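You operate a simulated robot arm through the tools that you are given. There is no shell and no other tool.

Carry out the task below with a simulated robot arm. There is one attempt and no reset: what you move stays moved.

TASK
Shut the tea stove down: spout to the middle, steel kettle and pot lids on, power off.

It is judged by the outcome, as a careful person would: the job done as asked, and still so three seconds after it is handed in. It fails if anything else is knocked over, pushed out of place, dropped, spilled or broken. Lids that push on must go on centred and level and be pressed home; caps that screw on are set level and turned clockwise until they are tight.

THE ROBOT
A 7-joint arm with a three-finger gripper, fixed in place. Base frame: the origin is at the foot of the arm, x ahead of it, y to its left, z up; the work surface is at about z = 842. Lengths are in mm, angles in rad, forces in N, time in s.
Its first joint turns from -2.897 to 2.897 rad. Payload 2.69 kg.
The TCP is the grasp point between the finger pads, 30 mm short of the fingertips. In the tool frame z runs along the fingers and y along their closing line. Largest opening 128 mm; the body of the gripper starts 117 mm behind the TCP.
Orientation is told as [roll, pitch, yaw] about the base's x, y, z axes, in that order, counted from this pose: with the fingers straight down and closing along the base's y, the tool's x points along the base's -x, its y along +y and its z along -z.

THE INTERFACE
- The arm moves only by the tool nudge_tool. Its argument "plan" is a list of rows, each a list of 3 entries, a list of its own where there are three numbers: the shift along the tool's x, y, z in units of 500 mm (1.0 is 500 mm), then the turn, a rotation vector about the tool's x, y, z in units of 180 degrees (1.0 is 180 degrees), then the opening, from 0 (shut) to 1 (fully open). In form: [[[tx, ty, tz], [wx, wy, wz], hand], ...]. A call has 1 to 20 rows; each row is the pose to reach, as a shift and turn from the pose commanded when the call began, along the tool's axes at that moment. A call with a number of a shift or a turn outside -1 to 1 is refused whole. Each row takes 0.2 s and may step no farther than 50 mm and 0.15 rad from the row before; otherwise, or with a gripper value out of range, the whole call is refused. Where a pose cannot be reached the arm comes as near as it can. A force on the tool above 40 N (or 10 N above the force at the start of the call, whichever is more), or a blocked arm, ends the call early, and 0.2 s more pass. The fingers move at their own pace and stop on an object; they squeeze with about 41 N. The grip force told is the motor's: it shows also when the fingers shut on nothing. Time passes only in rows, and 0.2 s behind the last, so rows that repeat a pose let the fingers close. The reply holds the time, the measured pose of the TCP, the force on the tool along the base axes, the opening and the grip force, in the units named above and with some noise, with the torque about the TCP (base axes, N m) and any sound that the robot's microphone picked up.
- Cameras (640 x 400 px; columns grow to the right, rows downward): "scene" is fixed at [49.2, 659.4, 1693.3]; the picture's right is [-0.16, -0.99, 0.00], its down [-0.61, 0.10, -0.79] and it looks along [0.78, -0.13, -0.62] (base axes); focal length 340 px, centre (320, 200). "wrist" rides on the gripper at [58, 54, -131] in the tool frame; the picture's right is [-0.68, 0.74, 0.00], its down [-0.62, -0.57, -0.55] and it looks along [-0.40, -0.37, 0.84] (tool axes); focal length 234 px, centre (320, 200). There is no depth. A picture from a camera that has moved, and an enlarged one, comes with that camera's place and axes in the base frame and with its lens. The place of the scene camera against the robot may be out by one fixed shift of up to 18 mm in any direction.
- capture(camera): a new picture of that camera. It takes no simulated time.
- slide_trunk(by): slides the trunk up (or, below 0, down) by that many mm; the arm rides with it, the base frame stays. It gives what a move gives, with no picture.
- zoom(camera, box): a new picture of the part [left, top, right, bottom] of that camera's present view, enlarged. It takes no simulated time.
- hand_in(): hands the job in; it is judged then, once.

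Places have to be worked out from the pictures, the camera data and where the tool is seen. Open the gripper and draw the arm clear of the work before you hand the job in, unless the task says otherwise.

The tools are called after "Request:" as a command line: name --argument value ..., lists and objects as JSON in quotes. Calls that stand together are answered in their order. nudge_tool: Moves the arm, as the interface text tells. Its arguments: {"type":"object","properties":{"plan":{"type":"array"}},"required":["plan"]} The other tools are called the same way: slide_trunk (by) slides the trunk up or down; capture (camera) takes a picture; zoom (camera, box) takes an enlarged picture of a part of a camera's view; hand_in () hands the job in.

At the start:

```text
t: 0.0
tool_pos: [758.7, 241.8, 1257.1]
tcp_rot: [-0.001, -0.001, -0.001]
force: [-1.3, 0.2, 0.1]
torque: [0.01, 0.01, 0.01]
opening: 128.1
grasp_force: 0.1
trunk travel left (down, up): [-150.0, 200.0]
```

scene: 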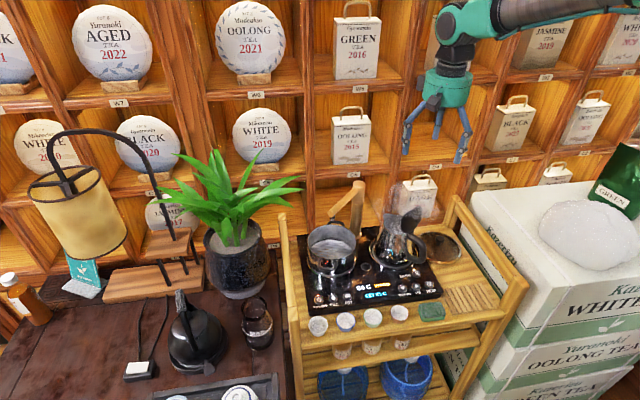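
wrist: 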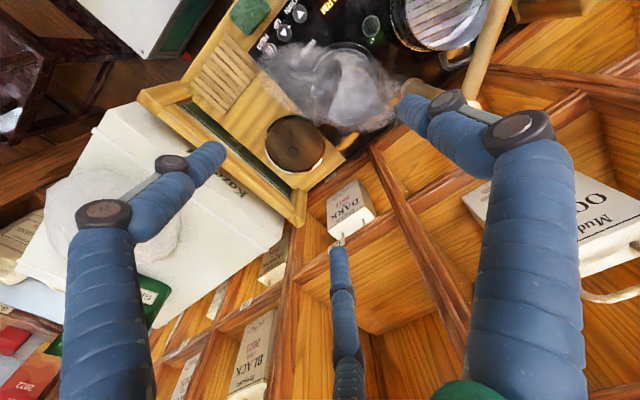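

I start by looking closely at the tea stove on the cart in the scene picture.

Request:
zoom --camera "scene" --box '[270, 170, 530, 332]'

Request:
zoom --camera "scene" --box '[290, 250, 450, 350]'

Request:
zoom --camera "wrist" --box '[160, 0, 500, 212]'

```text
2.46 times, centred on (400, 251) of scene
camera zoom: at [49.2, 659.4, 1693.3], right [-0.16, -0.99, 0.0], down [-0.61, 0.1, -0.79], along [0.78, -0.13, -0.62], focal length 836 px, centre (123, 74)
```

zoom: 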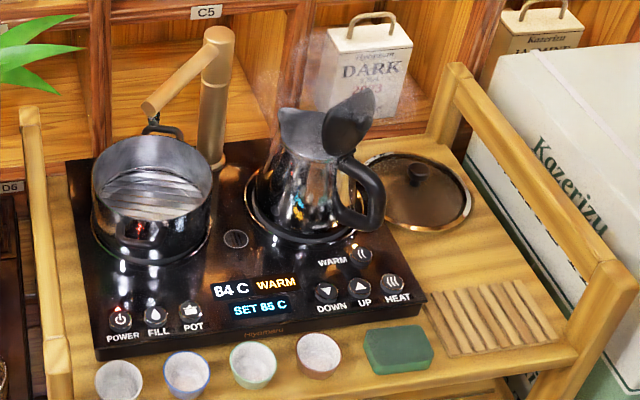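

```text
4.00 times, centred on (370, 300) of scene
camera zoom: at [49.2, 659.4, 1693.3], right [-0.16, -0.99, 0.0], down [-0.61, 0.1, -0.79], along [0.78, -0.13, -0.62], focal length 1359 px, centre (120, -200)
```

zoom: 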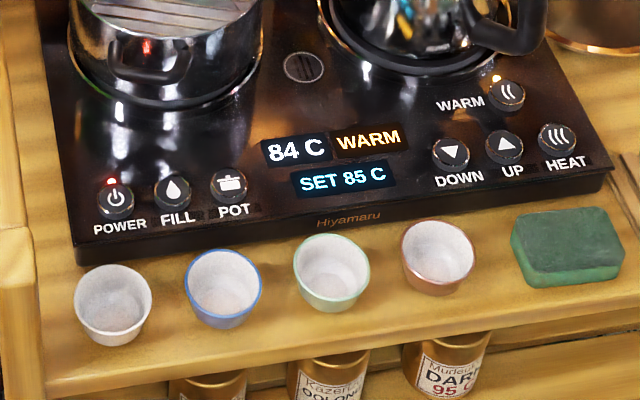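

```text
1.88 times, centred on (330, 106) of wrist
camera zoom: at [699.3, 295.0, 1386.9], right [0.68, 0.74, 0.0], down [0.62, -0.57, 0.55], along [0.4, -0.37, -0.84], focal length 441 px, centre (301, 377)
```

zoom: 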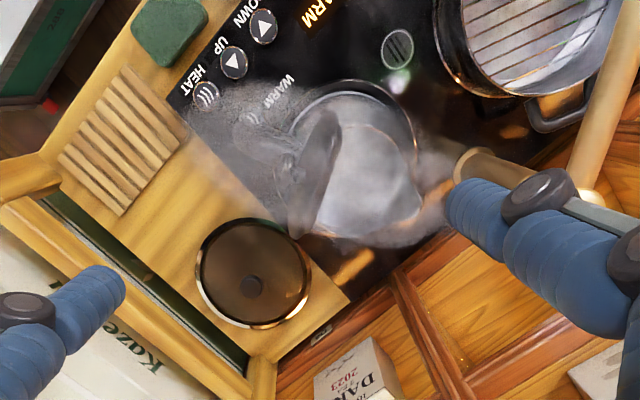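

I look at the hand's shape and the kettle and lid more closely.

Request:
zoom --camera "scene" --box '[380, 60, 500, 180]'

Request:
zoom --camera "scene" --box '[360, 190, 470, 280]'

Request:
zoom --camera "scene" --box '[290, 170, 380, 290]'

```text
3.33 times, centred on (440, 120) of scene
camera zoom: at [49.2, 659.4, 1693.3], right [-0.16, -0.99, 0.0], down [-0.61, 0.1, -0.79], along [0.78, -0.13, -0.62], focal length 1133 px, centre (-80, 467)
```

zoom: 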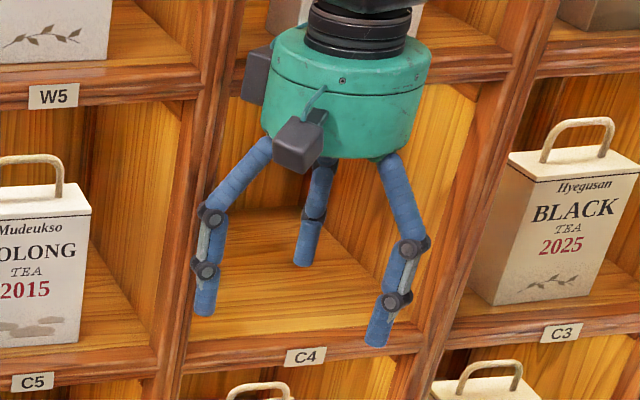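

```text
4.44 times, centred on (415, 235) of scene
camera zoom: at [49.2, 659.4, 1693.3], right [-0.16, -0.99, 0.0], down [-0.61, 0.1, -0.79], along [0.78, -0.13, -0.62], focal length 1510 px, centre (-102, 44)
```

zoom: 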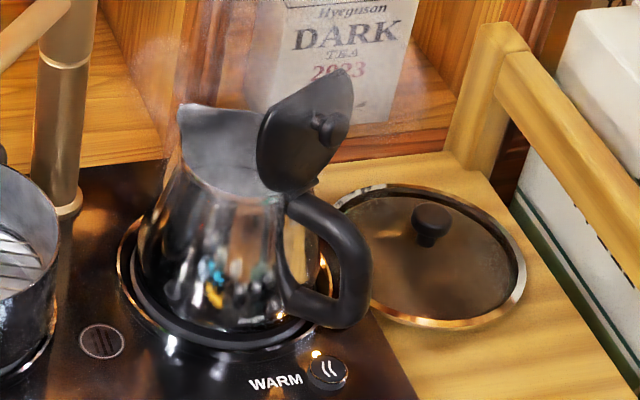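

```text
3.33 times, centred on (335, 230) of scene
camera zoom: at [49.2, 659.4, 1693.3], right [-0.16, -0.99, 0.0], down [-0.61, 0.1, -0.79], along [0.78, -0.13, -0.62], focal length 1133 px, centre (270, 100)
```

zoom: 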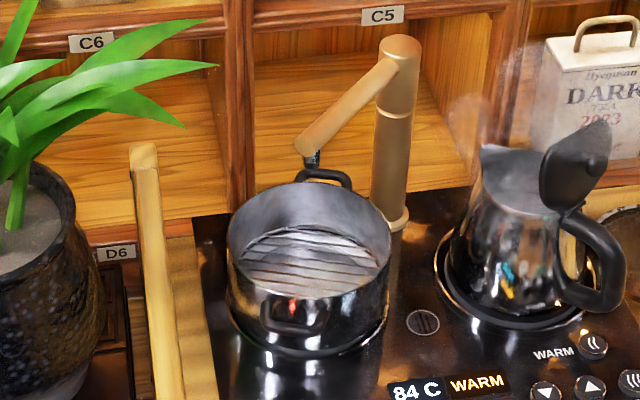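

I'll close the hand in free air to learn how its fingers move, then look.

Request:
nudge_tool --plan '[[[0, 0, 0], [0, 0, 0], 0.0], [[0, 0, 0], [0, 0, 0], 0.0], [[0, 0, 0], [0, 0, 0], 0.0]]'

Request:
capture --camera "wrist"

Request:
zoom --camera "scene" --box '[380, 60, 500, 180]'

```text
t: 0.8
tool_pos: [759.4, 242.6, 1257.1]
tcp_rot: [0.0, 0.0, -0.001]
force: [0.0, 0.3, 0.5]
torque: [-0.03, 0.01, 0.02]
opening: 2.2
grasp_force: 31.6
trunk travel left (down, up): [-150.0, 200.0]
```

```text
taken
camera wrist: at [699.3, 295.0, 1386.9], right [0.68, 0.74, 0.0], down [0.62, -0.57, 0.55], along [0.4, -0.37, -0.84], focal length 234 px, centre (320, 200)
```

wrist: 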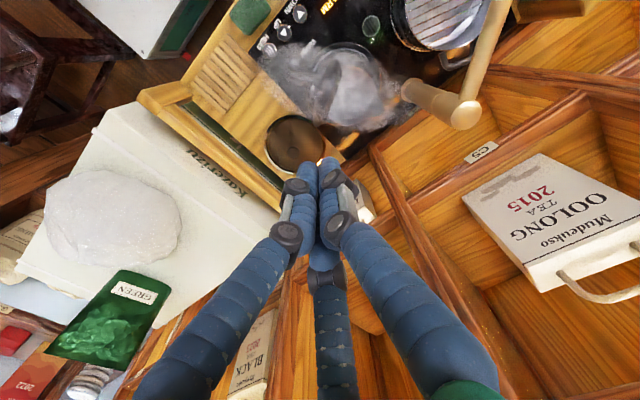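

```text
3.33 times, centred on (440, 120) of scene
camera zoom: at [49.2, 659.4, 1693.3], right [-0.16, -0.99, 0.0], down [-0.61, 0.1, -0.79], along [0.78, -0.13, -0.62], focal length 1133 px, centre (-80, 467)
```

zoom: 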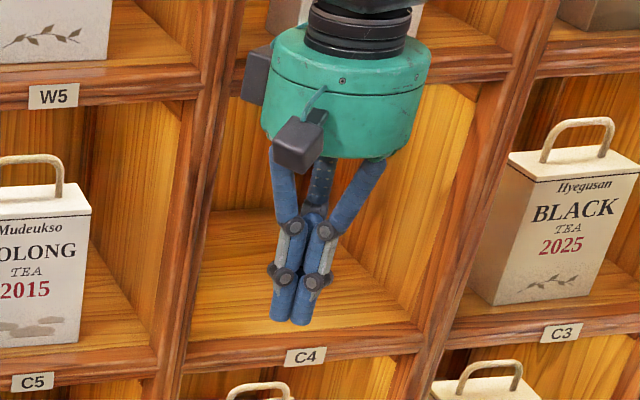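

The hand has two opposing fingers plus a third on the tool's −x side; all meet near the TCP. I'll keep it shut and move at height to a vantage point where the wrist camera looks at kettle, tap and lid.

Request:
nudge_tool --plan '[[[0.05, 0.068, 0], [0, 0, 0], 0.0], [[0.1, 0.136, 0], [0, 0, 0], 0.0], [[0.15, 0.204, 0], [0, 0, 0], 0.0], [[0.2, 0.272, 0], [0, 0, 0], 0.0], [[0.248, 0.34, 0], [0, 0, 0], 0.0], [[0.248, 0.34, 0], [0, 0, 0], 0.0]]'

Request:
capture --camera "wrist"

Request:
capture --camera "scene"

```text
t: 2.2
tool_pos: [633.6, 413.6, 1256.3]
tcp_rot: [0.001, 0.001, -0.001]
force: [-0.8, 1.0, 0.7]
torque: [-0.04, -0.03, 0.05]
opening: 2.2
grasp_force: 31.1
trunk travel left (down, up): [-150.0, 200.0]
```

```text
taken
camera wrist: at [573.3, 467.3, 1386.7], right [0.68, 0.74, 0.0], down [0.61, -0.57, 0.55], along [0.4, -0.37, -0.84], focal length 234 px, centre (320, 200)
```

wrist: 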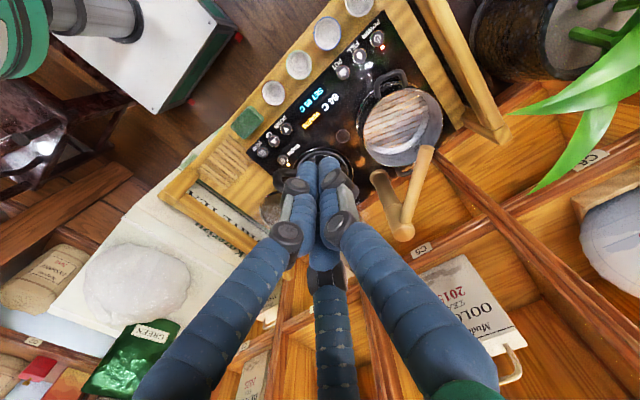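

```text
taken
```

scene: 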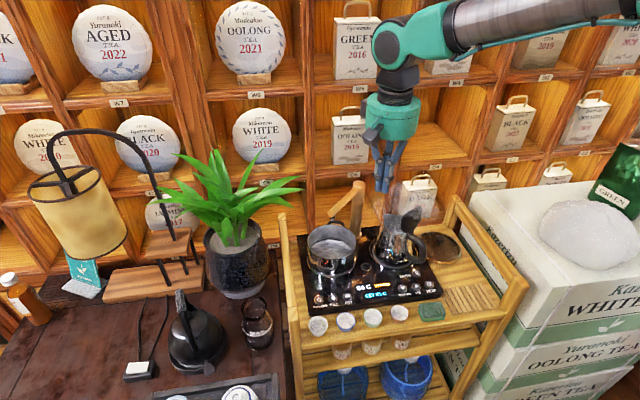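

Triangulating both cameras: post top ≈ (848, 401, 1097), spout end ≈ (777, 499, 1050), pot rim centre ≈ (750, 500, 970), drain (middle) ahead of the post. I move at height to a point behind-left of the spout, where the shut fingers can come down and push it round.

Request:
nudge_tool --plan '[[[-0.082, 0.031, 0], [0, 0, 0], 0.0], [[-0.164, 0.062, 0], [0, 0, 0], 0.0], [[-0.246, 0.093, 0], [0, 0, 0], 0.0], [[-0.328, 0.124, 0], [0, 0, 0], 0.0], [[-0.409, 0.155, 0], [0, 0, 0], 0.0], [[-0.409, 0.155, 0], [0, 0, 0], 0.0]]'

Request:
capture --camera "wrist"

Request:
zoom --camera "scene" --box '[260, 110, 480, 310]'

```text
t: 3.6
tool_pos: [841.8, 487.0, 1254.0]
tcp_rot: [-0.002, 0.0, -0.003]
force: [0.9, -0.1, -0.5]
torque: [-0.01, 0.05, 0.0]
opening: 2.2
grasp_force: 31.7
trunk travel left (down, up): [-150.0, 200.0]
```

```text
taken
camera wrist: at [782.6, 540.7, 1384.5], right [0.68, 0.74, 0.0], down [0.62, -0.57, 0.55], along [0.4, -0.37, -0.84], focal length 234 px, centre (320, 200)
```

wrist: 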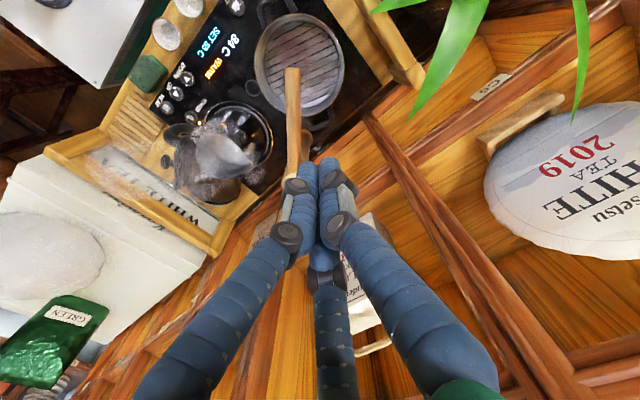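

```text
2.00 times, centred on (370, 210) of scene
camera zoom: at [49.2, 659.4, 1693.3], right [-0.16, -0.99, 0.0], down [-0.61, 0.1, -0.79], along [0.78, -0.13, -0.62], focal length 680 px, centre (220, 180)
```

zoom: 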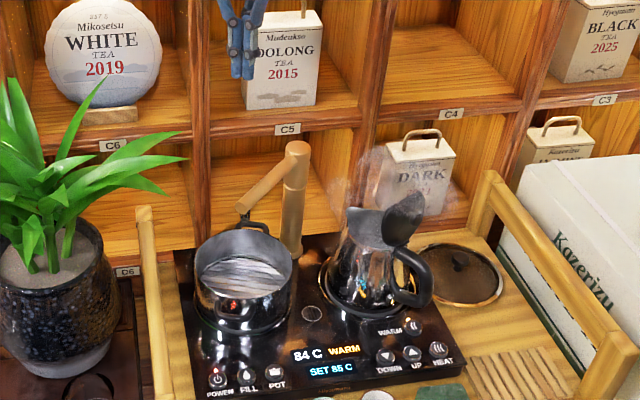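

The spout end reads about (776, 500) again, agreeing with the first estimate, and the fingertips are clear behind it. I descend straight to z ≈ 1056 beside the spout.

Request:
nudge_tool --plan '[[[0, 0, 0.08], [0, 0, 0], 0.0], [[0, 0, 0.16], [0, 0, 0], 0.0], [[0, 0, 0.24], [0, 0, 0], 0.0], [[0, 0, 0.3], [0, 0, 0], 0.0], [[0, 0, 0.35], [0, 0, 0], 0.0], [[0, 0, 0.4], [0, 0, 0], 0.0], [[0, 0, 0.4], [0, 0, 0], 0.0]]'

Request:
capture --camera "wrist"

Request:
zoom --camera "scene" --box '[280, 130, 440, 290]'

```text
t: 5.2
tool_pos: [840.0, 489.4, 1054.9]
tcp_rot: [0.0, -0.001, -0.001]
force: [0.3, 0.2, 0.0]
torque: [0.01, 0.05, 0.06]
opening: 2.1
grasp_force: 31.7
trunk travel left (down, up): [-150.0, 200.0]
```

```text
taken
camera wrist: at [779.9, 542.3, 1185.0], right [0.68, 0.74, 0.0], down [0.62, -0.57, 0.55], along [0.4, -0.37, -0.84], focal length 234 px, centre (320, 200)
```

wrist: 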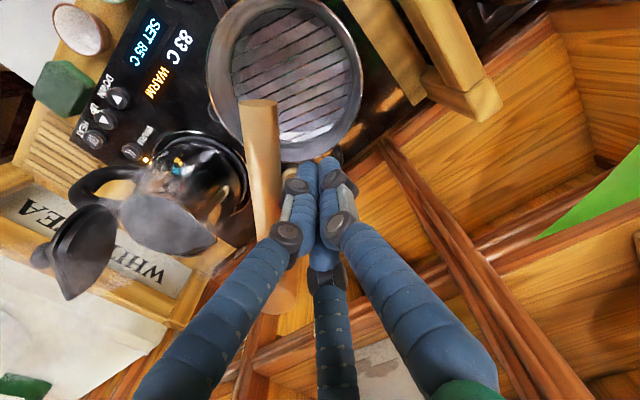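

```text
2.50 times, centred on (360, 210) of scene
camera zoom: at [49.2, 659.4, 1693.3], right [-0.16, -0.99, 0.0], down [-0.61, 0.1, -0.79], along [0.78, -0.13, -0.62], focal length 850 px, centre (220, 175)
```

zoom: 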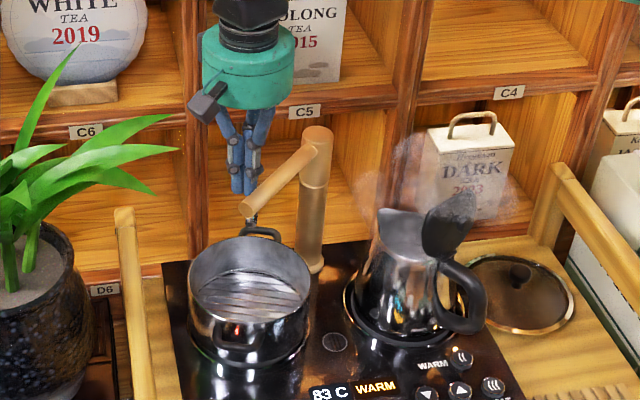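

The finger bundle stands beside the spout at its far side with a small gap. I now push it along an arc around the post, stopping a little short of the middle to check.

Request:
nudge_tool --plan '[[[0.018, -0.004, 0], [0, 0, 0], 0.0], [[0.0368, -0.0074, 0], [0, 0, 0], 0.0], [[0.0485, -0.012, 0], [0, 0, 0], 0.0], [[0.0598, -0.0168, 0], [0, 0, 0], 0.0], [[0.071, -0.023, 0], [0, 0, 0], 0.0], [[0.0816, -0.0292, 0], [0, 0, 0], 0.0], [[0.0916, -0.0367, 0], [0, 0, 0], 0.0], [[0.1012, -0.0446, 0], [0, 0, 0], 0.0], [[0.1102, -0.0533, 0], [0, 0, 0], 0.0], [[0.1186, -0.0624, 0], [0, 0, 0], 0.0], [[0.1255, -0.071, 0], [0, 0, 0], 0.0], [[0.1318, -0.08, 0], [0, 0, 0], 0.0], [[0.1374, -0.0895, 0], [0, 0, 0], 0.0], [[0.1426, -0.099, 0], [0, 0, 0], 0.0]]'

Request:
capture --camera "wrist"

Request:
zoom --camera "scene" --box '[280, 130, 440, 290]'

```text
t: 8.2
tool_pos: [768.2, 439.5, 1055.1]
tcp_rot: [0.0, 0.0, -0.002]
force: [-0.6, 0.8, -1.2]
torque: [-0.01, 0.01, 0.0]
opening: 2.1
grasp_force: 31.5
trunk travel left (down, up): [-150.0, 200.0]
```

```text
taken
camera wrist: at [709.2, 492.5, 1186.5], right [0.68, 0.74, 0.0], down [0.62, -0.57, 0.55], along [0.4, -0.37, -0.84], focal length 234 px, centre (320, 200)
```

wrist: 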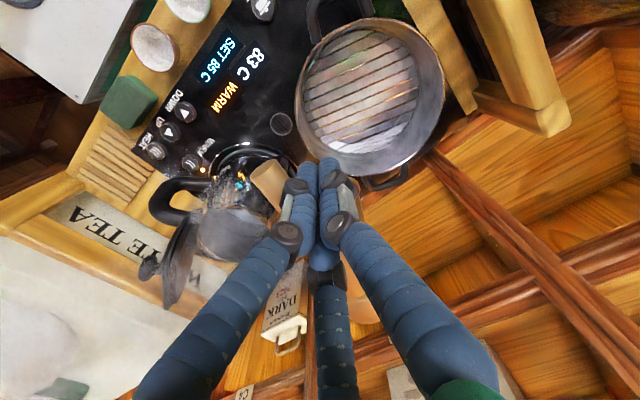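

```text
2.50 times, centred on (360, 210) of scene
camera zoom: at [49.2, 659.4, 1693.3], right [-0.16, -0.99, 0.0], down [-0.61, 0.1, -0.79], along [0.78, -0.13, -0.62], focal length 850 px, centre (220, 175)
```

zoom: 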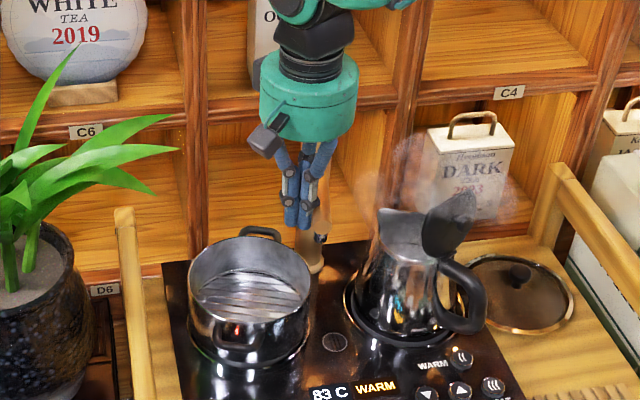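

The spout swung with the push and now points about 9° short of the middle. I back off a little and lift clear to judge its angle against the post and the drain mark.

Request:
nudge_tool --plan '[[[0, 0.02, 0], [0, 0, 0], 0.0], [[0, 0.02, -0.08], [0, 0, 0], 0.0], [[0, 0.02, -0.16], [0, 0, 0], 0.0], [[0, 0.02, -0.24], [0, 0, 0], 0.0], [[0, 0.02, -0.32], [0, 0, 0], 0.0], [[0, 0.02, -0.4], [0, 0, 0], 0.0], [[0, 0.02, -0.4], [0, 0, 0], 0.0]]'

Request:
capture --camera "wrist"

Request:
zoom --camera "scene" --box '[300, 160, 460, 320]'

```text
t: 9.8
tool_pos: [765.7, 448.4, 1256.5]
tcp_rot: [-0.001, 0.0, 0.0]
force: [-0.5, 0.4, -0.2]
torque: [0.04, -0.03, 0.0]
opening: 2.3
grasp_force: 30.8
trunk travel left (down, up): [-150.0, 200.0]
```

```text
taken
camera wrist: at [707.3, 501.6, 1386.7], right [0.68, 0.74, 0.0], down [0.62, -0.57, 0.55], along [0.4, -0.37, -0.84], focal length 234 px, centre (320, 200)
```

wrist: 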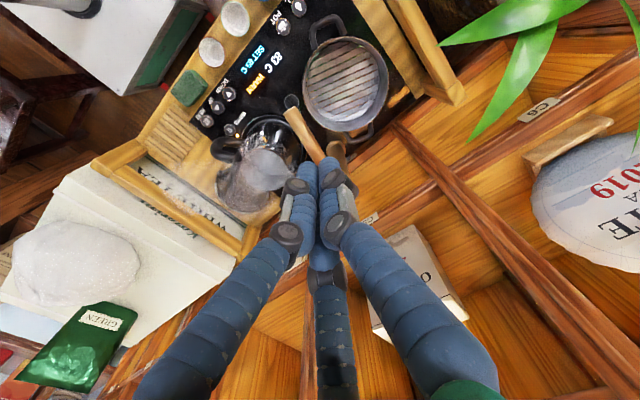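

```text
2.50 times, centred on (380, 240) of scene
camera zoom: at [49.2, 659.4, 1693.3], right [-0.16, -0.99, 0.0], down [-0.61, 0.1, -0.79], along [0.78, -0.13, -0.62], focal length 850 px, centre (170, 100)
```

zoom: 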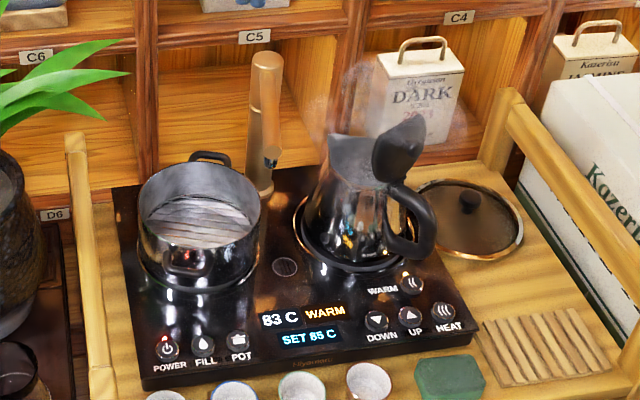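

Scene view: the stove is square to the base axes (middle y ≈ 397–402), and the spout end is still ~22 mm short of the line. I go back down and push it the remaining 10° slowly.

Request:
nudge_tool --plan '[[[0, 0, 0.08], [0, 0, 0], 0.0], [[0, 0, 0.16], [0, 0, 0], 0.0], [[0, 0, 0.24], [0, 0, 0], 0.0], [[0, 0, 0.32], [0, 0, 0], 0.0], [[0, 0, 0.4], [0, 0, 0], 0.0], [[0.002, -0.01, 0.4], [0, 0, 0], 0.0], [[0.004, -0.02, 0.4], [0, 0, 0], 0.0], [[0.006, -0.03, 0.4], [0, 0, 0], 0.0], [[0.009, -0.04, 0.4], [0, 0, 0], 0.0], [[0.0114, -0.05, 0.4], [0, 0, 0], 0.0], [[0.0114, -0.05, 0.4], [0, 0, 0], 0.0], [[0.008, -0.02, 0.4], [0, 0, 0], 0.0], [[0.006, 0.0, 0.32], [0, 0, 0], 0.0], [[0, 0, 0.24], [0, 0, 0], 0.0], [[0, 0, 0.16], [0, 0, 0], 0.0], [[0, 0, 0.08], [0, 0, 0], 0.0], [[0, 0, 0], [0, 0, 0], 0.0], [[0, 0, 0], [0, 0, 0], 0.0]]'

Request:
capture --camera "wrist"

Request:
zoom --camera "scene" --box '[320, 170, 420, 290]'

```text
t: 13.6
tool_pos: [767.4, 451.5, 1257.9]
tcp_rot: [0.0, 0.0, -0.001]
force: [0.1, -0.5, 0.3]
torque: [0.02, -0.02, -0.03]
opening: 2.1
grasp_force: 31.8
trunk travel left (down, up): [-150.0, 200.0]
```

```text
taken
camera wrist: at [708.2, 505.0, 1388.0], right [0.68, 0.74, 0.0], down [0.62, -0.57, 0.55], along [0.4, -0.37, -0.84], focal length 234 px, centre (320, 200)
```

wrist: 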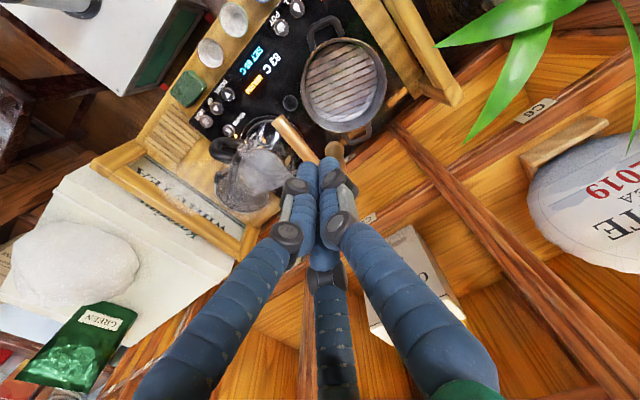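

```text
3.33 times, centred on (370, 230) of scene
camera zoom: at [49.2, 659.4, 1693.3], right [-0.16, -0.99, 0.0], down [-0.61, 0.1, -0.79], along [0.78, -0.13, -0.62], focal length 1133 px, centre (153, 100)
```

zoom: 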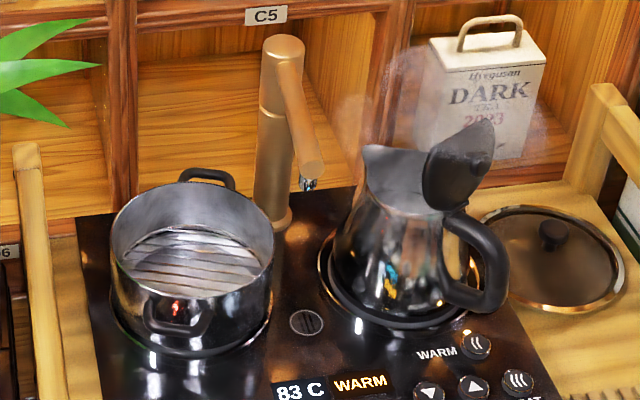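

The spout end now reads y ≈ 406 with the drain at y ≈ 394 and the post ≈ 398–401, so it is 2–4° short. One more small push of about 4–5 mm.

Request:
nudge_tool --plan '[[[0, 0, 0.08], [0, 0, 0], 0.0], [[0, 0, 0.16], [0, 0, 0], 0.0], [[0, 0, 0.24], [0, 0, 0], 0.0], [[0, 0, 0.32], [0, 0, 0], 0.0], [[0.008, 0, 0.4], [0, 0, 0], 0.0], [[0.01, -0.03, 0.4], [0, 0, 0], 0.0], [[0.0114, -0.045, 0.4], [0, 0, 0], 0.0], [[0.0114, -0.053, 0.4], [0, 0, 0], 0.0], [[0.0114, -0.059, 0.4], [0, 0, 0], 0.0], [[0.0114, -0.059, 0.4], [0, 0, 0], 0.0], [[0.008, -0.02, 0.4], [0, 0, 0], 0.0], [[0.006, 0.0, 0.32], [0, 0, 0], 0.0], [[0, 0, 0.24], [0, 0, 0], 0.0], [[0, 0, 0.16], [0, 0, 0], 0.0], [[0, 0, 0.08], [0, 0, 0], 0.0], [[0, 0, 0], [0, 0, 0], 0.0], [[0, 0, 0], [0, 0, 0], 0.0]]'

Request:
zoom --camera "wrist" --box '[180, 40, 400, 180]'

Request:
zoom --camera "scene" --box '[320, 170, 420, 290]'

```text
t: 17.2
tool_pos: [764.9, 451.0, 1258.2]
tcp_rot: [0.001, -0.002, 0.0]
force: [0.2, 1.0, 1.3]
torque: [0.0, -0.05, -0.01]
opening: 2.2
grasp_force: 31.6
trunk travel left (down, up): [-150.0, 200.0]
```

```text
2.86 times, centred on (290, 110) of wrist
camera zoom: at [704.8, 503.8, 1388.9], right [0.68, 0.74, 0.0], down [0.62, -0.57, 0.55], along [0.4, -0.37, -0.84], focal length 669 px, centre (406, 457)
```

zoom: 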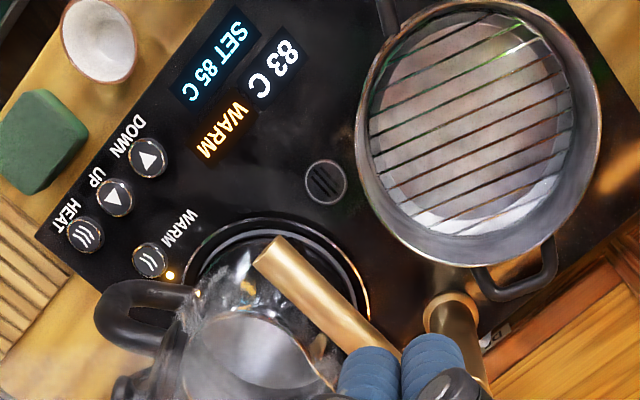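

```text
3.33 times, centred on (370, 230) of scene
camera zoom: at [49.2, 659.4, 1693.3], right [-0.16, -0.99, 0.0], down [-0.61, 0.1, -0.79], along [0.78, -0.13, -0.62], focal length 1133 px, centre (153, 100)
```

zoom: 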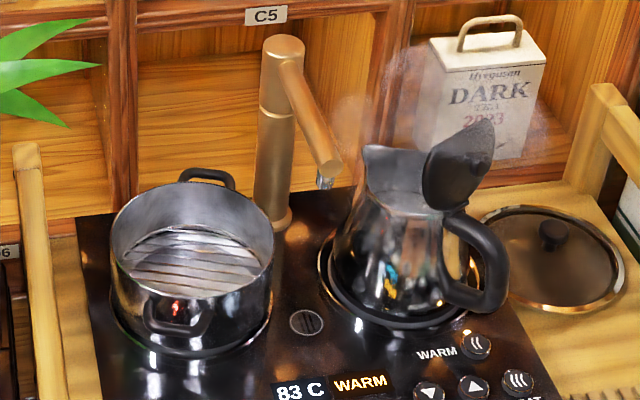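

The last push overshot slightly: spout end y ≈ 389 versus stove middle ≈ 396. I nudge it back about 7 mm from the other side, staying above the kettle rim (tips at z ≈ 1032).

Request:
nudge_tool --plan '[[[0.005, -0.07, 0], [0, 0, 0], 0.0], [[0.011, -0.14, 0], [0, 0, 0], 0.0], [[0.011, -0.212, 0], [0, 0, 0], 0.0], [[0.011, -0.212, 0.09], [0, 0, 0], 0.0], [[0.011, -0.212, 0.18], [0, 0, 0], 0.0], [[0.011, -0.212, 0.27], [0, 0, 0], 0.0], [[0.011, -0.212, 0.33], [0, 0, 0], 0.0], [[0.011, -0.212, 0.39], [0, 0, 0], 0.0], [[0.011, -0.195, 0.39], [0, 0, 0], 0.0], [[0.011, -0.18, 0.39], [0, 0, 0], 0.0], [[0.011, -0.173, 0.39], [0, 0, 0], 0.0], [[0.011, -0.167, 0.39], [0, 0, 0], 0.0], [[0.011, -0.167, 0.39], [0, 0, 0], 0.0], [[0.011, -0.205, 0.39], [0, 0, 0], 0.0], [[0.011, -0.21, 0.3], [0, 0, 0], 0.0], [[0.011, -0.21, 0.2], [0, 0, 0], 0.0], [[0.011, -0.21, 0.1], [0, 0, 0], 0.0], [[0.011, -0.21, 0], [0, 0, 0], 0.0], [[0.011, -0.21, 0], [0, 0, 0], 0.0]]'

Request:
capture --camera "wrist"

Request:
zoom --camera "scene" --box '[320, 170, 420, 290]'

```text
t: 21.2
tool_pos: [761.3, 345.4, 1255.3]
tcp_rot: [0.0, -0.001, 0.0]
force: [-0.5, -0.2, -0.1]
torque: [-0.01, -0.1, 0.0]
opening: 1.8
grasp_force: 31.3
trunk travel left (down, up): [-150.0, 200.0]
```

```text
taken
camera wrist: at [702.4, 397.0, 1385.0], right [0.68, 0.74, 0.0], down [0.62, -0.57, 0.55], along [0.4, -0.37, -0.84], focal length 234 px, centre (320, 200)
```

wrist: 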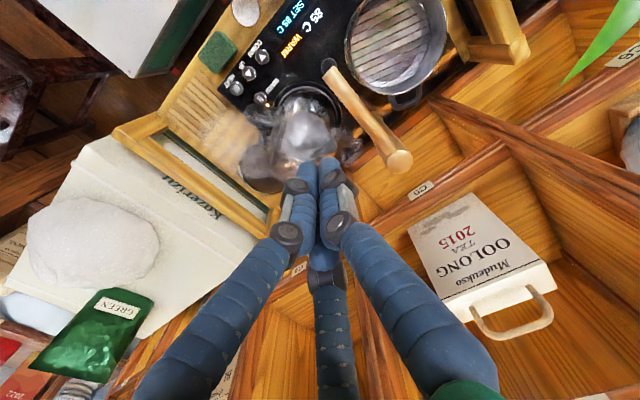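

```text
3.33 times, centred on (370, 230) of scene
camera zoom: at [49.2, 659.4, 1693.3], right [-0.16, -0.99, 0.0], down [-0.61, 0.1, -0.79], along [0.78, -0.13, -0.62], focal length 1133 px, centre (153, 100)
```

zoom: 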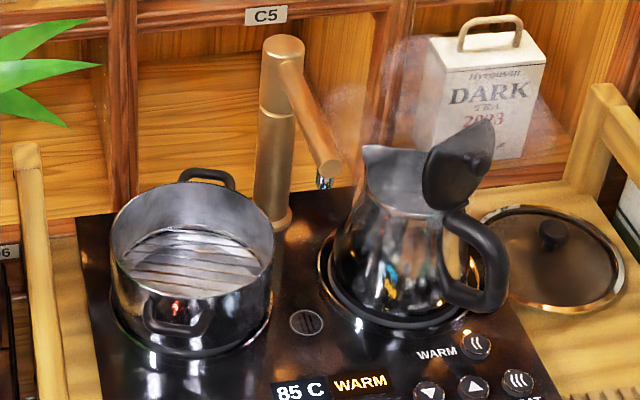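

In this view the whole spout is visible: post top y ≈ 389 and spout end y ≈ 391. I zoom to check it against the drain and the stove edges.

Request:
zoom --camera "wrist" --box '[220, 0, 460, 200]'

```text
2.00 times, centred on (340, 100) of wrist
camera zoom: at [702.4, 397.0, 1385.0], right [0.68, 0.74, 0.0], down [0.62, -0.57, 0.55], along [0.4, -0.37, -0.84], focal length 468 px, centre (280, 400)
```

zoom: 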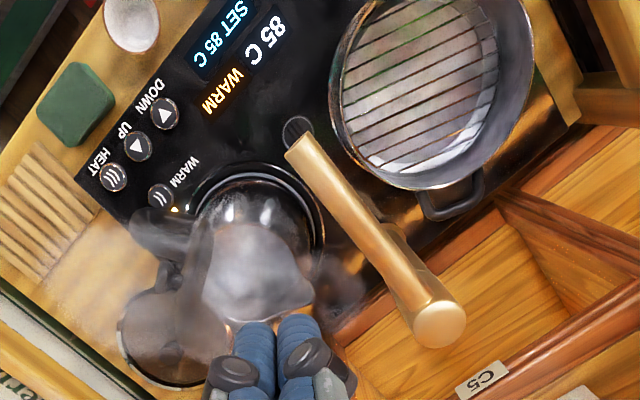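

The spout end lies over the drain and in line with the post (all y ≈ 389–393): spout done. Next the kettle's hinged lid; I move to a closer view of it.

Request:
nudge_tool --plan '[[[0.008, -0.07, 0.0], [0, 0, 0], 0.0], [[0.016, -0.14, 0.05], [0, 0, 0], 0.0], [[0.023, -0.211, 0.1], [0, 0, 0], 0.0], [[0.023, -0.211, 0.154], [0, 0, 0], 0.0], [[0.023, -0.211, 0.154], [0, 0, 0], 0.0]]'

Request:
capture --camera "wrist"

Request:
zoom --camera "wrist" --box '[220, 0, 460, 200]'

Request:
zoom --camera "scene" --box '[360, 180, 460, 280]'

```text
t: 22.4
tool_pos: [749.8, 240.8, 1178.5]
tcp_rot: [0.001, 0.0, -0.001]
force: [0.4, 0.9, 0.6]
torque: [-0.04, 0.05, -0.02]
opening: 2.0
grasp_force: 31.0
trunk travel left (down, up): [-150.0, 200.0]
```

```text
taken
camera wrist: at [689.6, 293.4, 1309.3], right [0.68, 0.74, 0.0], down [0.62, -0.57, 0.55], along [0.4, -0.37, -0.84], focal length 234 px, centre (320, 200)
```

wrist: 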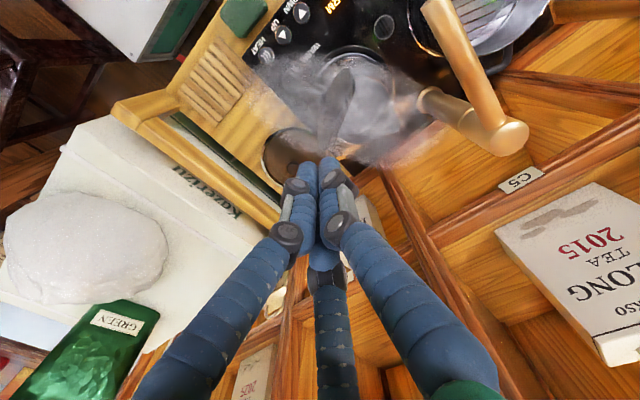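

```text
2.00 times, centred on (340, 100) of wrist
camera zoom: at [689.6, 293.4, 1309.3], right [0.68, 0.74, 0.0], down [0.62, -0.57, 0.55], along [0.4, -0.37, -0.84], focal length 468 px, centre (280, 400)
```

zoom: 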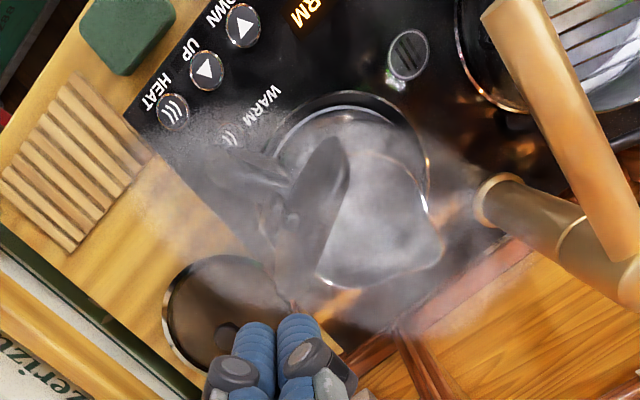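

```text
4.00 times, centred on (410, 230) of scene
camera zoom: at [49.2, 659.4, 1693.3], right [-0.16, -0.99, 0.0], down [-0.61, 0.1, -0.79], along [0.78, -0.13, -0.62], focal length 1359 px, centre (-40, 80)
```

zoom: 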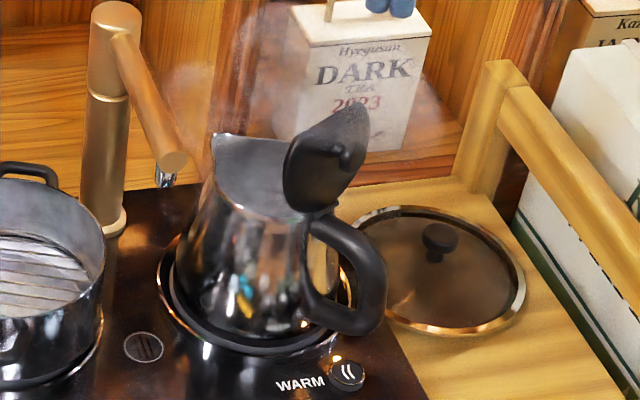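

Kettle lid stands about 10° past upright: centre ≈ (745, 269, 1029), hinge ≈ (742, 275, 976), handle side towards (−0.85, −0.53). I bring the shut fingers down behind it, over the handle, and check.

Request:
nudge_tool --plan '[[[0.06, 0.003, 0], [0, 0, 0], 0.0], [[0.118, 0.006, 0], [0, 0, 0], 0.0], [[0.118, 0.006, 0.08], [0, 0, 0], 0.0], [[0.118, 0.006, 0.16], [0, 0, 0], 0.0], [[0.118, 0.006, 0.244], [0, 0, 0], 0.0], [[0.118, 0.006, 0.244], [0, 0, 0], 0.0]]'

Request:
capture --camera "wrist"

Request:
zoom --camera "scene" --box '[360, 160, 460, 280]'

```text
t: 23.8
tool_pos: [690.4, 245.0, 1057.6]
tcp_rot: [-0.001, 0.0, 0.0]
force: [0.4, -0.5, -1.2]
torque: [-0.04, 0.0, -0.03]
opening: 2.2
grasp_force: 31.4
trunk travel left (down, up): [-150.0, 200.0]
```

```text
taken
camera wrist: at [631.5, 298.3, 1187.4], right [0.68, 0.74, 0.0], down [0.62, -0.57, 0.55], along [0.4, -0.37, -0.84], focal length 234 px, centre (320, 200)
```

wrist: 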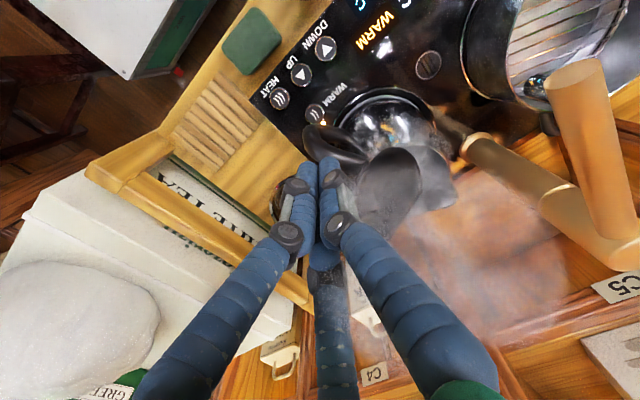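

```text
3.33 times, centred on (410, 220) of scene
camera zoom: at [49.2, 659.4, 1693.3], right [-0.16, -0.99, 0.0], down [-0.61, 0.1, -0.79], along [0.78, -0.13, -0.62], focal length 1133 px, centre (20, 133)
```

zoom: 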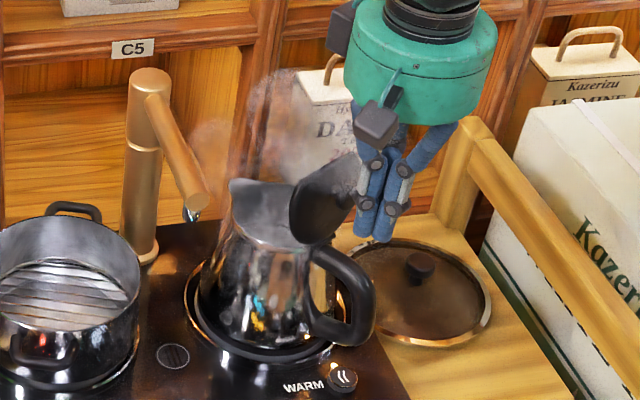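

The fingers are on the lid's outer side with clear space. I push slowly along (0.85, 0.53) to tip the lid over towards the kettle mouth.

Request:
nudge_tool --plan '[[[-0.0136, 0.0085, 0], [0, 0, 0], 0.0], [[-0.0272, 0.017, 0], [0, 0, 0], 0.0], [[-0.0374, 0.0233, 0], [0, 0, 0], 0.0], [[-0.0476, 0.0297, 0], [0, 0, 0], 0.0], [[-0.0578, 0.036, 0], [0, 0, 0], 0.0], [[-0.068, 0.0424, 0], [0, 0, 0], 0.0], [[-0.0782, 0.0488, 0], [0, 0, 0], 0.0], [[-0.0884, 0.0551, 0], [0, 0, 0], 0.0], [[-0.0986, 0.0615, 0], [0, 0, 0], 0.0], [[-0.1088, 0.0678, 0], [0, 0, 0], 0.0]]'

Request:
capture --camera "wrist"

Request:
zoom --camera "scene" --box '[360, 160, 460, 280]'

```text
t: 26.0
tool_pos: [745.8, 275.2, 1057.9]
tcp_rot: [0.001, 0.001, 0.0]
force: [0.2, 1.0, 0.5]
torque: [0.01, -0.01, -0.03]
opening: 2.2
grasp_force: 30.9
trunk travel left (down, up): [-150.0, 200.0]
```

```text
taken
camera wrist: at [686.5, 328.9, 1187.6], right [0.68, 0.74, 0.0], down [0.62, -0.57, 0.55], along [0.4, -0.37, -0.84], focal length 234 px, centre (320, 200)
```

wrist: 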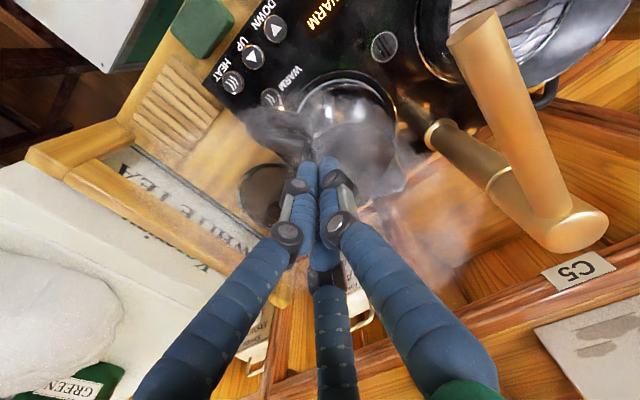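

```text
3.33 times, centred on (410, 220) of scene
camera zoom: at [49.2, 659.4, 1693.3], right [-0.16, -0.99, 0.0], down [-0.61, 0.1, -0.79], along [0.78, -0.13, -0.62], focal length 1133 px, centre (20, 133)
```

zoom: 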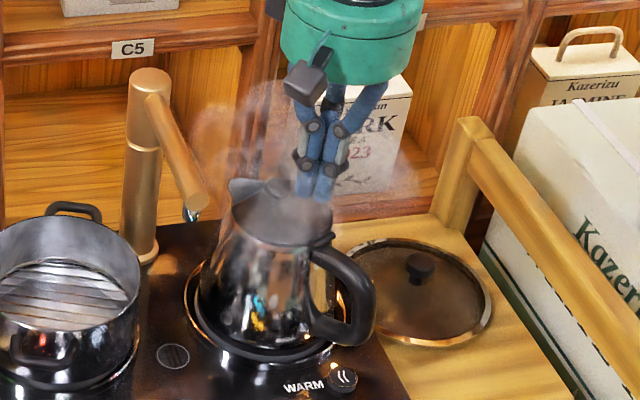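

The lid tipped over and dropped onto the kettle mouth. I lift away a little and inspect whether it is seated.

Request:
nudge_tool --plan '[[[0, 0, -0.08], [0, 0, 0], 0.0], [[0, 0, -0.16], [0, 0, 0], 0.0], [[0, 0, -0.24], [0, 0, 0], 0.0], [[0, 0, -0.24], [0, 0, 0], 0.0]]'

Request:
zoom --camera "scene" --box '[375, 200, 435, 260]'

Request:
zoom --camera "wrist" --box '[220, 0, 460, 200]'

```text
t: 27.0
tool_pos: [743.3, 275.3, 1177.9]
tcp_rot: [0.0, 0.001, -0.001]
force: [0.1, 0.8, 0.0]
torque: [0.02, -0.04, 0.01]
opening: 2.0
grasp_force: 31.5
trunk travel left (down, up): [-150.0, 200.0]
```

```text
6.67 times, centred on (405, 230) of scene
camera zoom: at [49.2, 659.4, 1693.3], right [-0.16, -0.99, 0.0], down [-0.61, 0.1, -0.79], along [0.78, -0.13, -0.62], focal length 2266 px, centre (-247, 0)
```

zoom: 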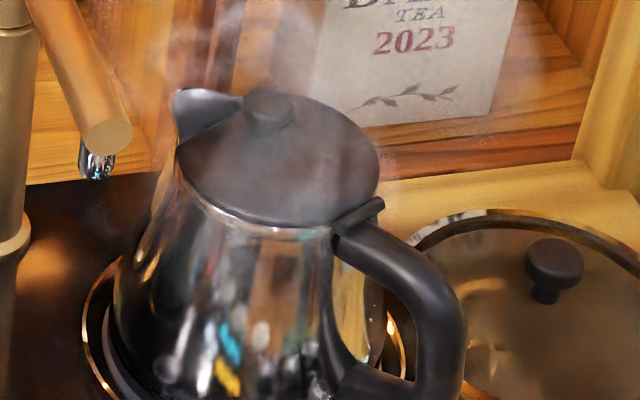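

```text
2.00 times, centred on (340, 100) of wrist
camera zoom: at [684.3, 328.8, 1307.8], right [0.68, 0.74, 0.0], down [0.62, -0.57, 0.55], along [0.4, -0.37, -0.84], focal length 468 px, centre (280, 400)
```

zoom: 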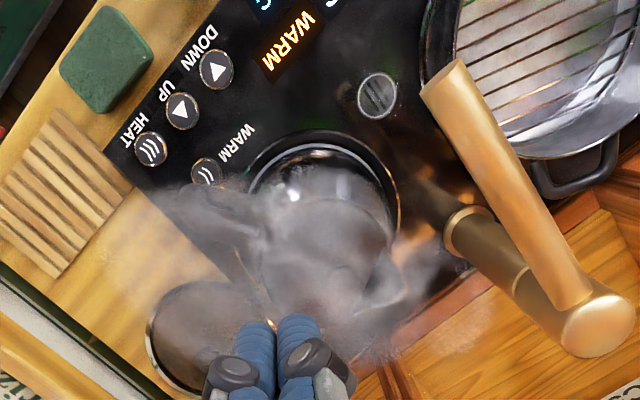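

The lid lies shut on the kettle; its centre is near (772, 297) with the knob towards the beak. To make sure it is home I move above its front half and descend close, then press in small steps.

Request:
nudge_tool --plan '[[[-0.04, 0.026, 0], [0, 0, 0], 0.0], [[-0.073, 0.052, 0], [0, 0, 0], 0.0], [[-0.073, 0.052, 0.09], [0, 0, 0], 0.0], [[-0.073, 0.052, 0.18], [0, 0, 0], 0.0], [[-0.073, 0.052, 0.23], [0, 0, 0], 0.0], [[-0.073, 0.052, 0.266], [0, 0, 0], 0.0], [[-0.073, 0.052, 0.266], [0, 0, 0], 0.0]]'

Request:
zoom --camera "scene" --box '[365, 180, 445, 260]'

Request:
capture --camera "wrist"

```text
t: 28.6
tool_pos: [781.5, 301.8, 1044.0]
tcp_rot: [0.0, -0.001, 0.0]
force: [0.6, -0.1, -0.3]
torque: [-0.02, 0.02, 0.0]
opening: 2.1
grasp_force: 31.8
trunk travel left (down, up): [-150.0, 200.0]
```

```text
5.00 times, centred on (405, 220) of scene
camera zoom: at [49.2, 659.4, 1693.3], right [-0.16, -0.99, 0.0], down [-0.61, 0.1, -0.79], along [0.78, -0.13, -0.62], focal length 1699 px, centre (-105, 100)
```

zoom: 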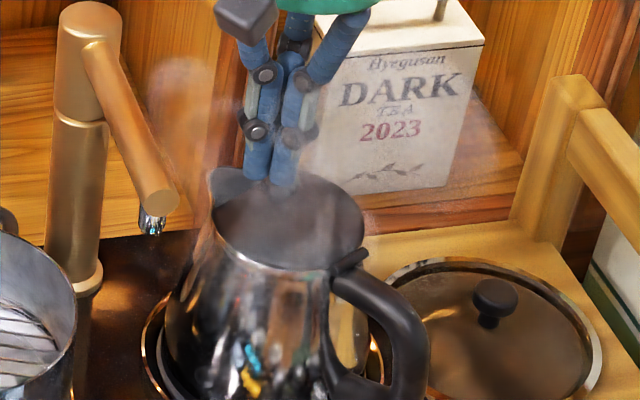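

```text
taken
camera wrist: at [722.2, 354.3, 1174.0], right [0.68, 0.74, 0.0], down [0.62, -0.57, 0.55], along [0.4, -0.37, -0.84], focal length 234 px, centre (320, 200)
```

wrist: 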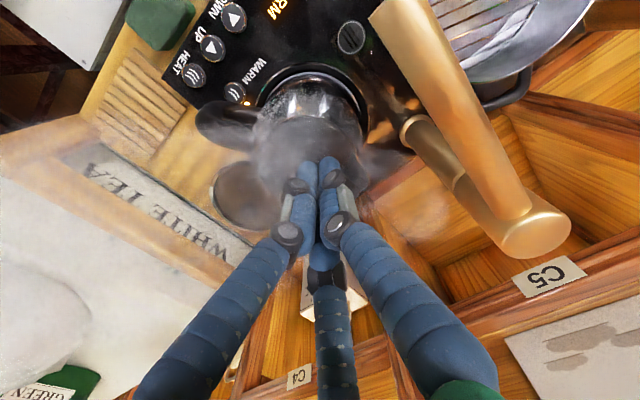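

Fingertips are just above the lid beside the knob. I shift about 9 mm to be over the knob and come down in small steps, watching the force.

Request:
nudge_tool --plan '[[[-0.016, -0.01, 0], [0, 0, 0], 0.0], [[-0.016, -0.01, 0.004], [0, 0, 0], 0.0], [[-0.016, -0.01, 0.008], [0, 0, 0], 0.0], [[-0.016, -0.01, 0.012], [0, 0, 0], 0.0], [[-0.016, -0.01, 0.016], [0, 0, 0], 0.0], [[-0.016, -0.01, 0.02], [0, 0, 0], 0.0], [[-0.016, -0.01, 0.02], [0, 0, 0], 0.0]]'

Request:
zoom --camera "scene" --box '[365, 180, 445, 260]'

```text
t: 30.2
tool_pos: [791.7, 297.1, 1034.7]
tcp_rot: [-0.001, 0.001, 0.001]
force: [0.3, 0.8, 0.0]
torque: [0.01, -0.01, 0.0]
opening: 2.0
grasp_force: 31.5
trunk travel left (down, up): [-150.0, 200.0]
```

```text
5.00 times, centred on (405, 220) of scene
camera zoom: at [49.2, 659.4, 1693.3], right [-0.16, -0.99, 0.0], down [-0.61, 0.1, -0.79], along [0.78, -0.13, -0.62], focal length 1699 px, centre (-105, 100)
```

zoom: 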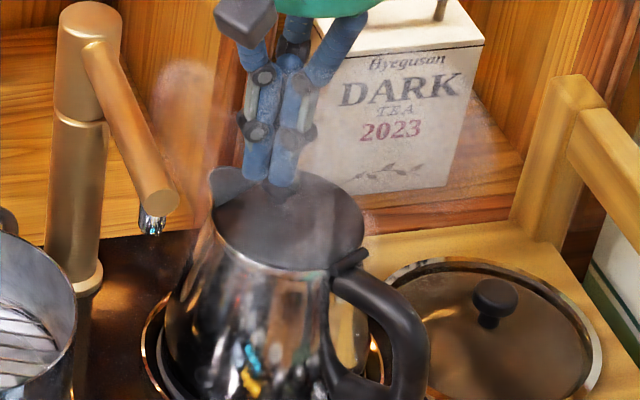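

No contact yet (force ≈ 0). I continue down in 2 mm steps.

Request:
nudge_tool --plan '[[[0, 0, 0.004], [0, 0, 0], 0.0], [[0, 0, 0.008], [0, 0, 0], 0.0], [[0, 0, 0.012], [0, 0, 0], 0.0], [[0, 0, 0.016], [0, 0, 0], 0.0], [[0, 0, 0.02], [0, 0, 0], 0.0]]'

Request:
zoom --camera "scene" --box '[365, 180, 445, 260]'

```text
t: 31.4
tool_pos: [792.1, 297.1, 1027.6]
tcp_rot: [0.001, -0.003, 0.0]
force: [1.3, -1.4, 12.8]
torque: [-0.17, -0.05, 0.01]
opening: 2.0
grasp_force: 31.2
trunk travel left (down, up): [-150.0, 200.0]
```

```text
5.00 times, centred on (405, 220) of scene
camera zoom: at [49.2, 659.4, 1693.3], right [-0.16, -0.99, 0.0], down [-0.61, 0.1, -0.79], along [0.78, -0.13, -0.62], focal length 1699 px, centre (-105, 100)
```

zoom: 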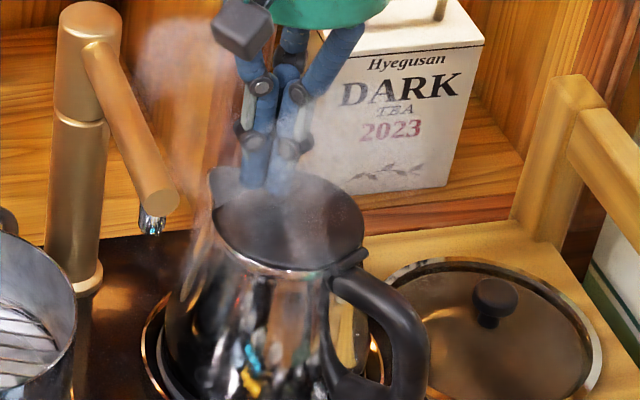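

Contact on the knob at tip z ≈ 998 with 13 N. I press a little more (to roughly 25 N) so it's home, then lift off.

Request:
nudge_tool --plan '[[[0, 0, 0.003], [0, 0, 0], 0.0], [[0, 0, 0.006], [0, 0, 0], 0.0], [[0, 0, 0.006], [0, 0, 0], 0.0]]'

```text
t: 32.2
tool_pos: [791.4, 298.2, 1027.2]
tcp_rot: [0.003, -0.006, 0.0]
force: [9.4, 6.8, 35.4]
torque: [-0.22, -0.23, 0.17]
opening: 2.1
grasp_force: 31.5
trunk travel left (down, up): [-150.0, 200.0]
```

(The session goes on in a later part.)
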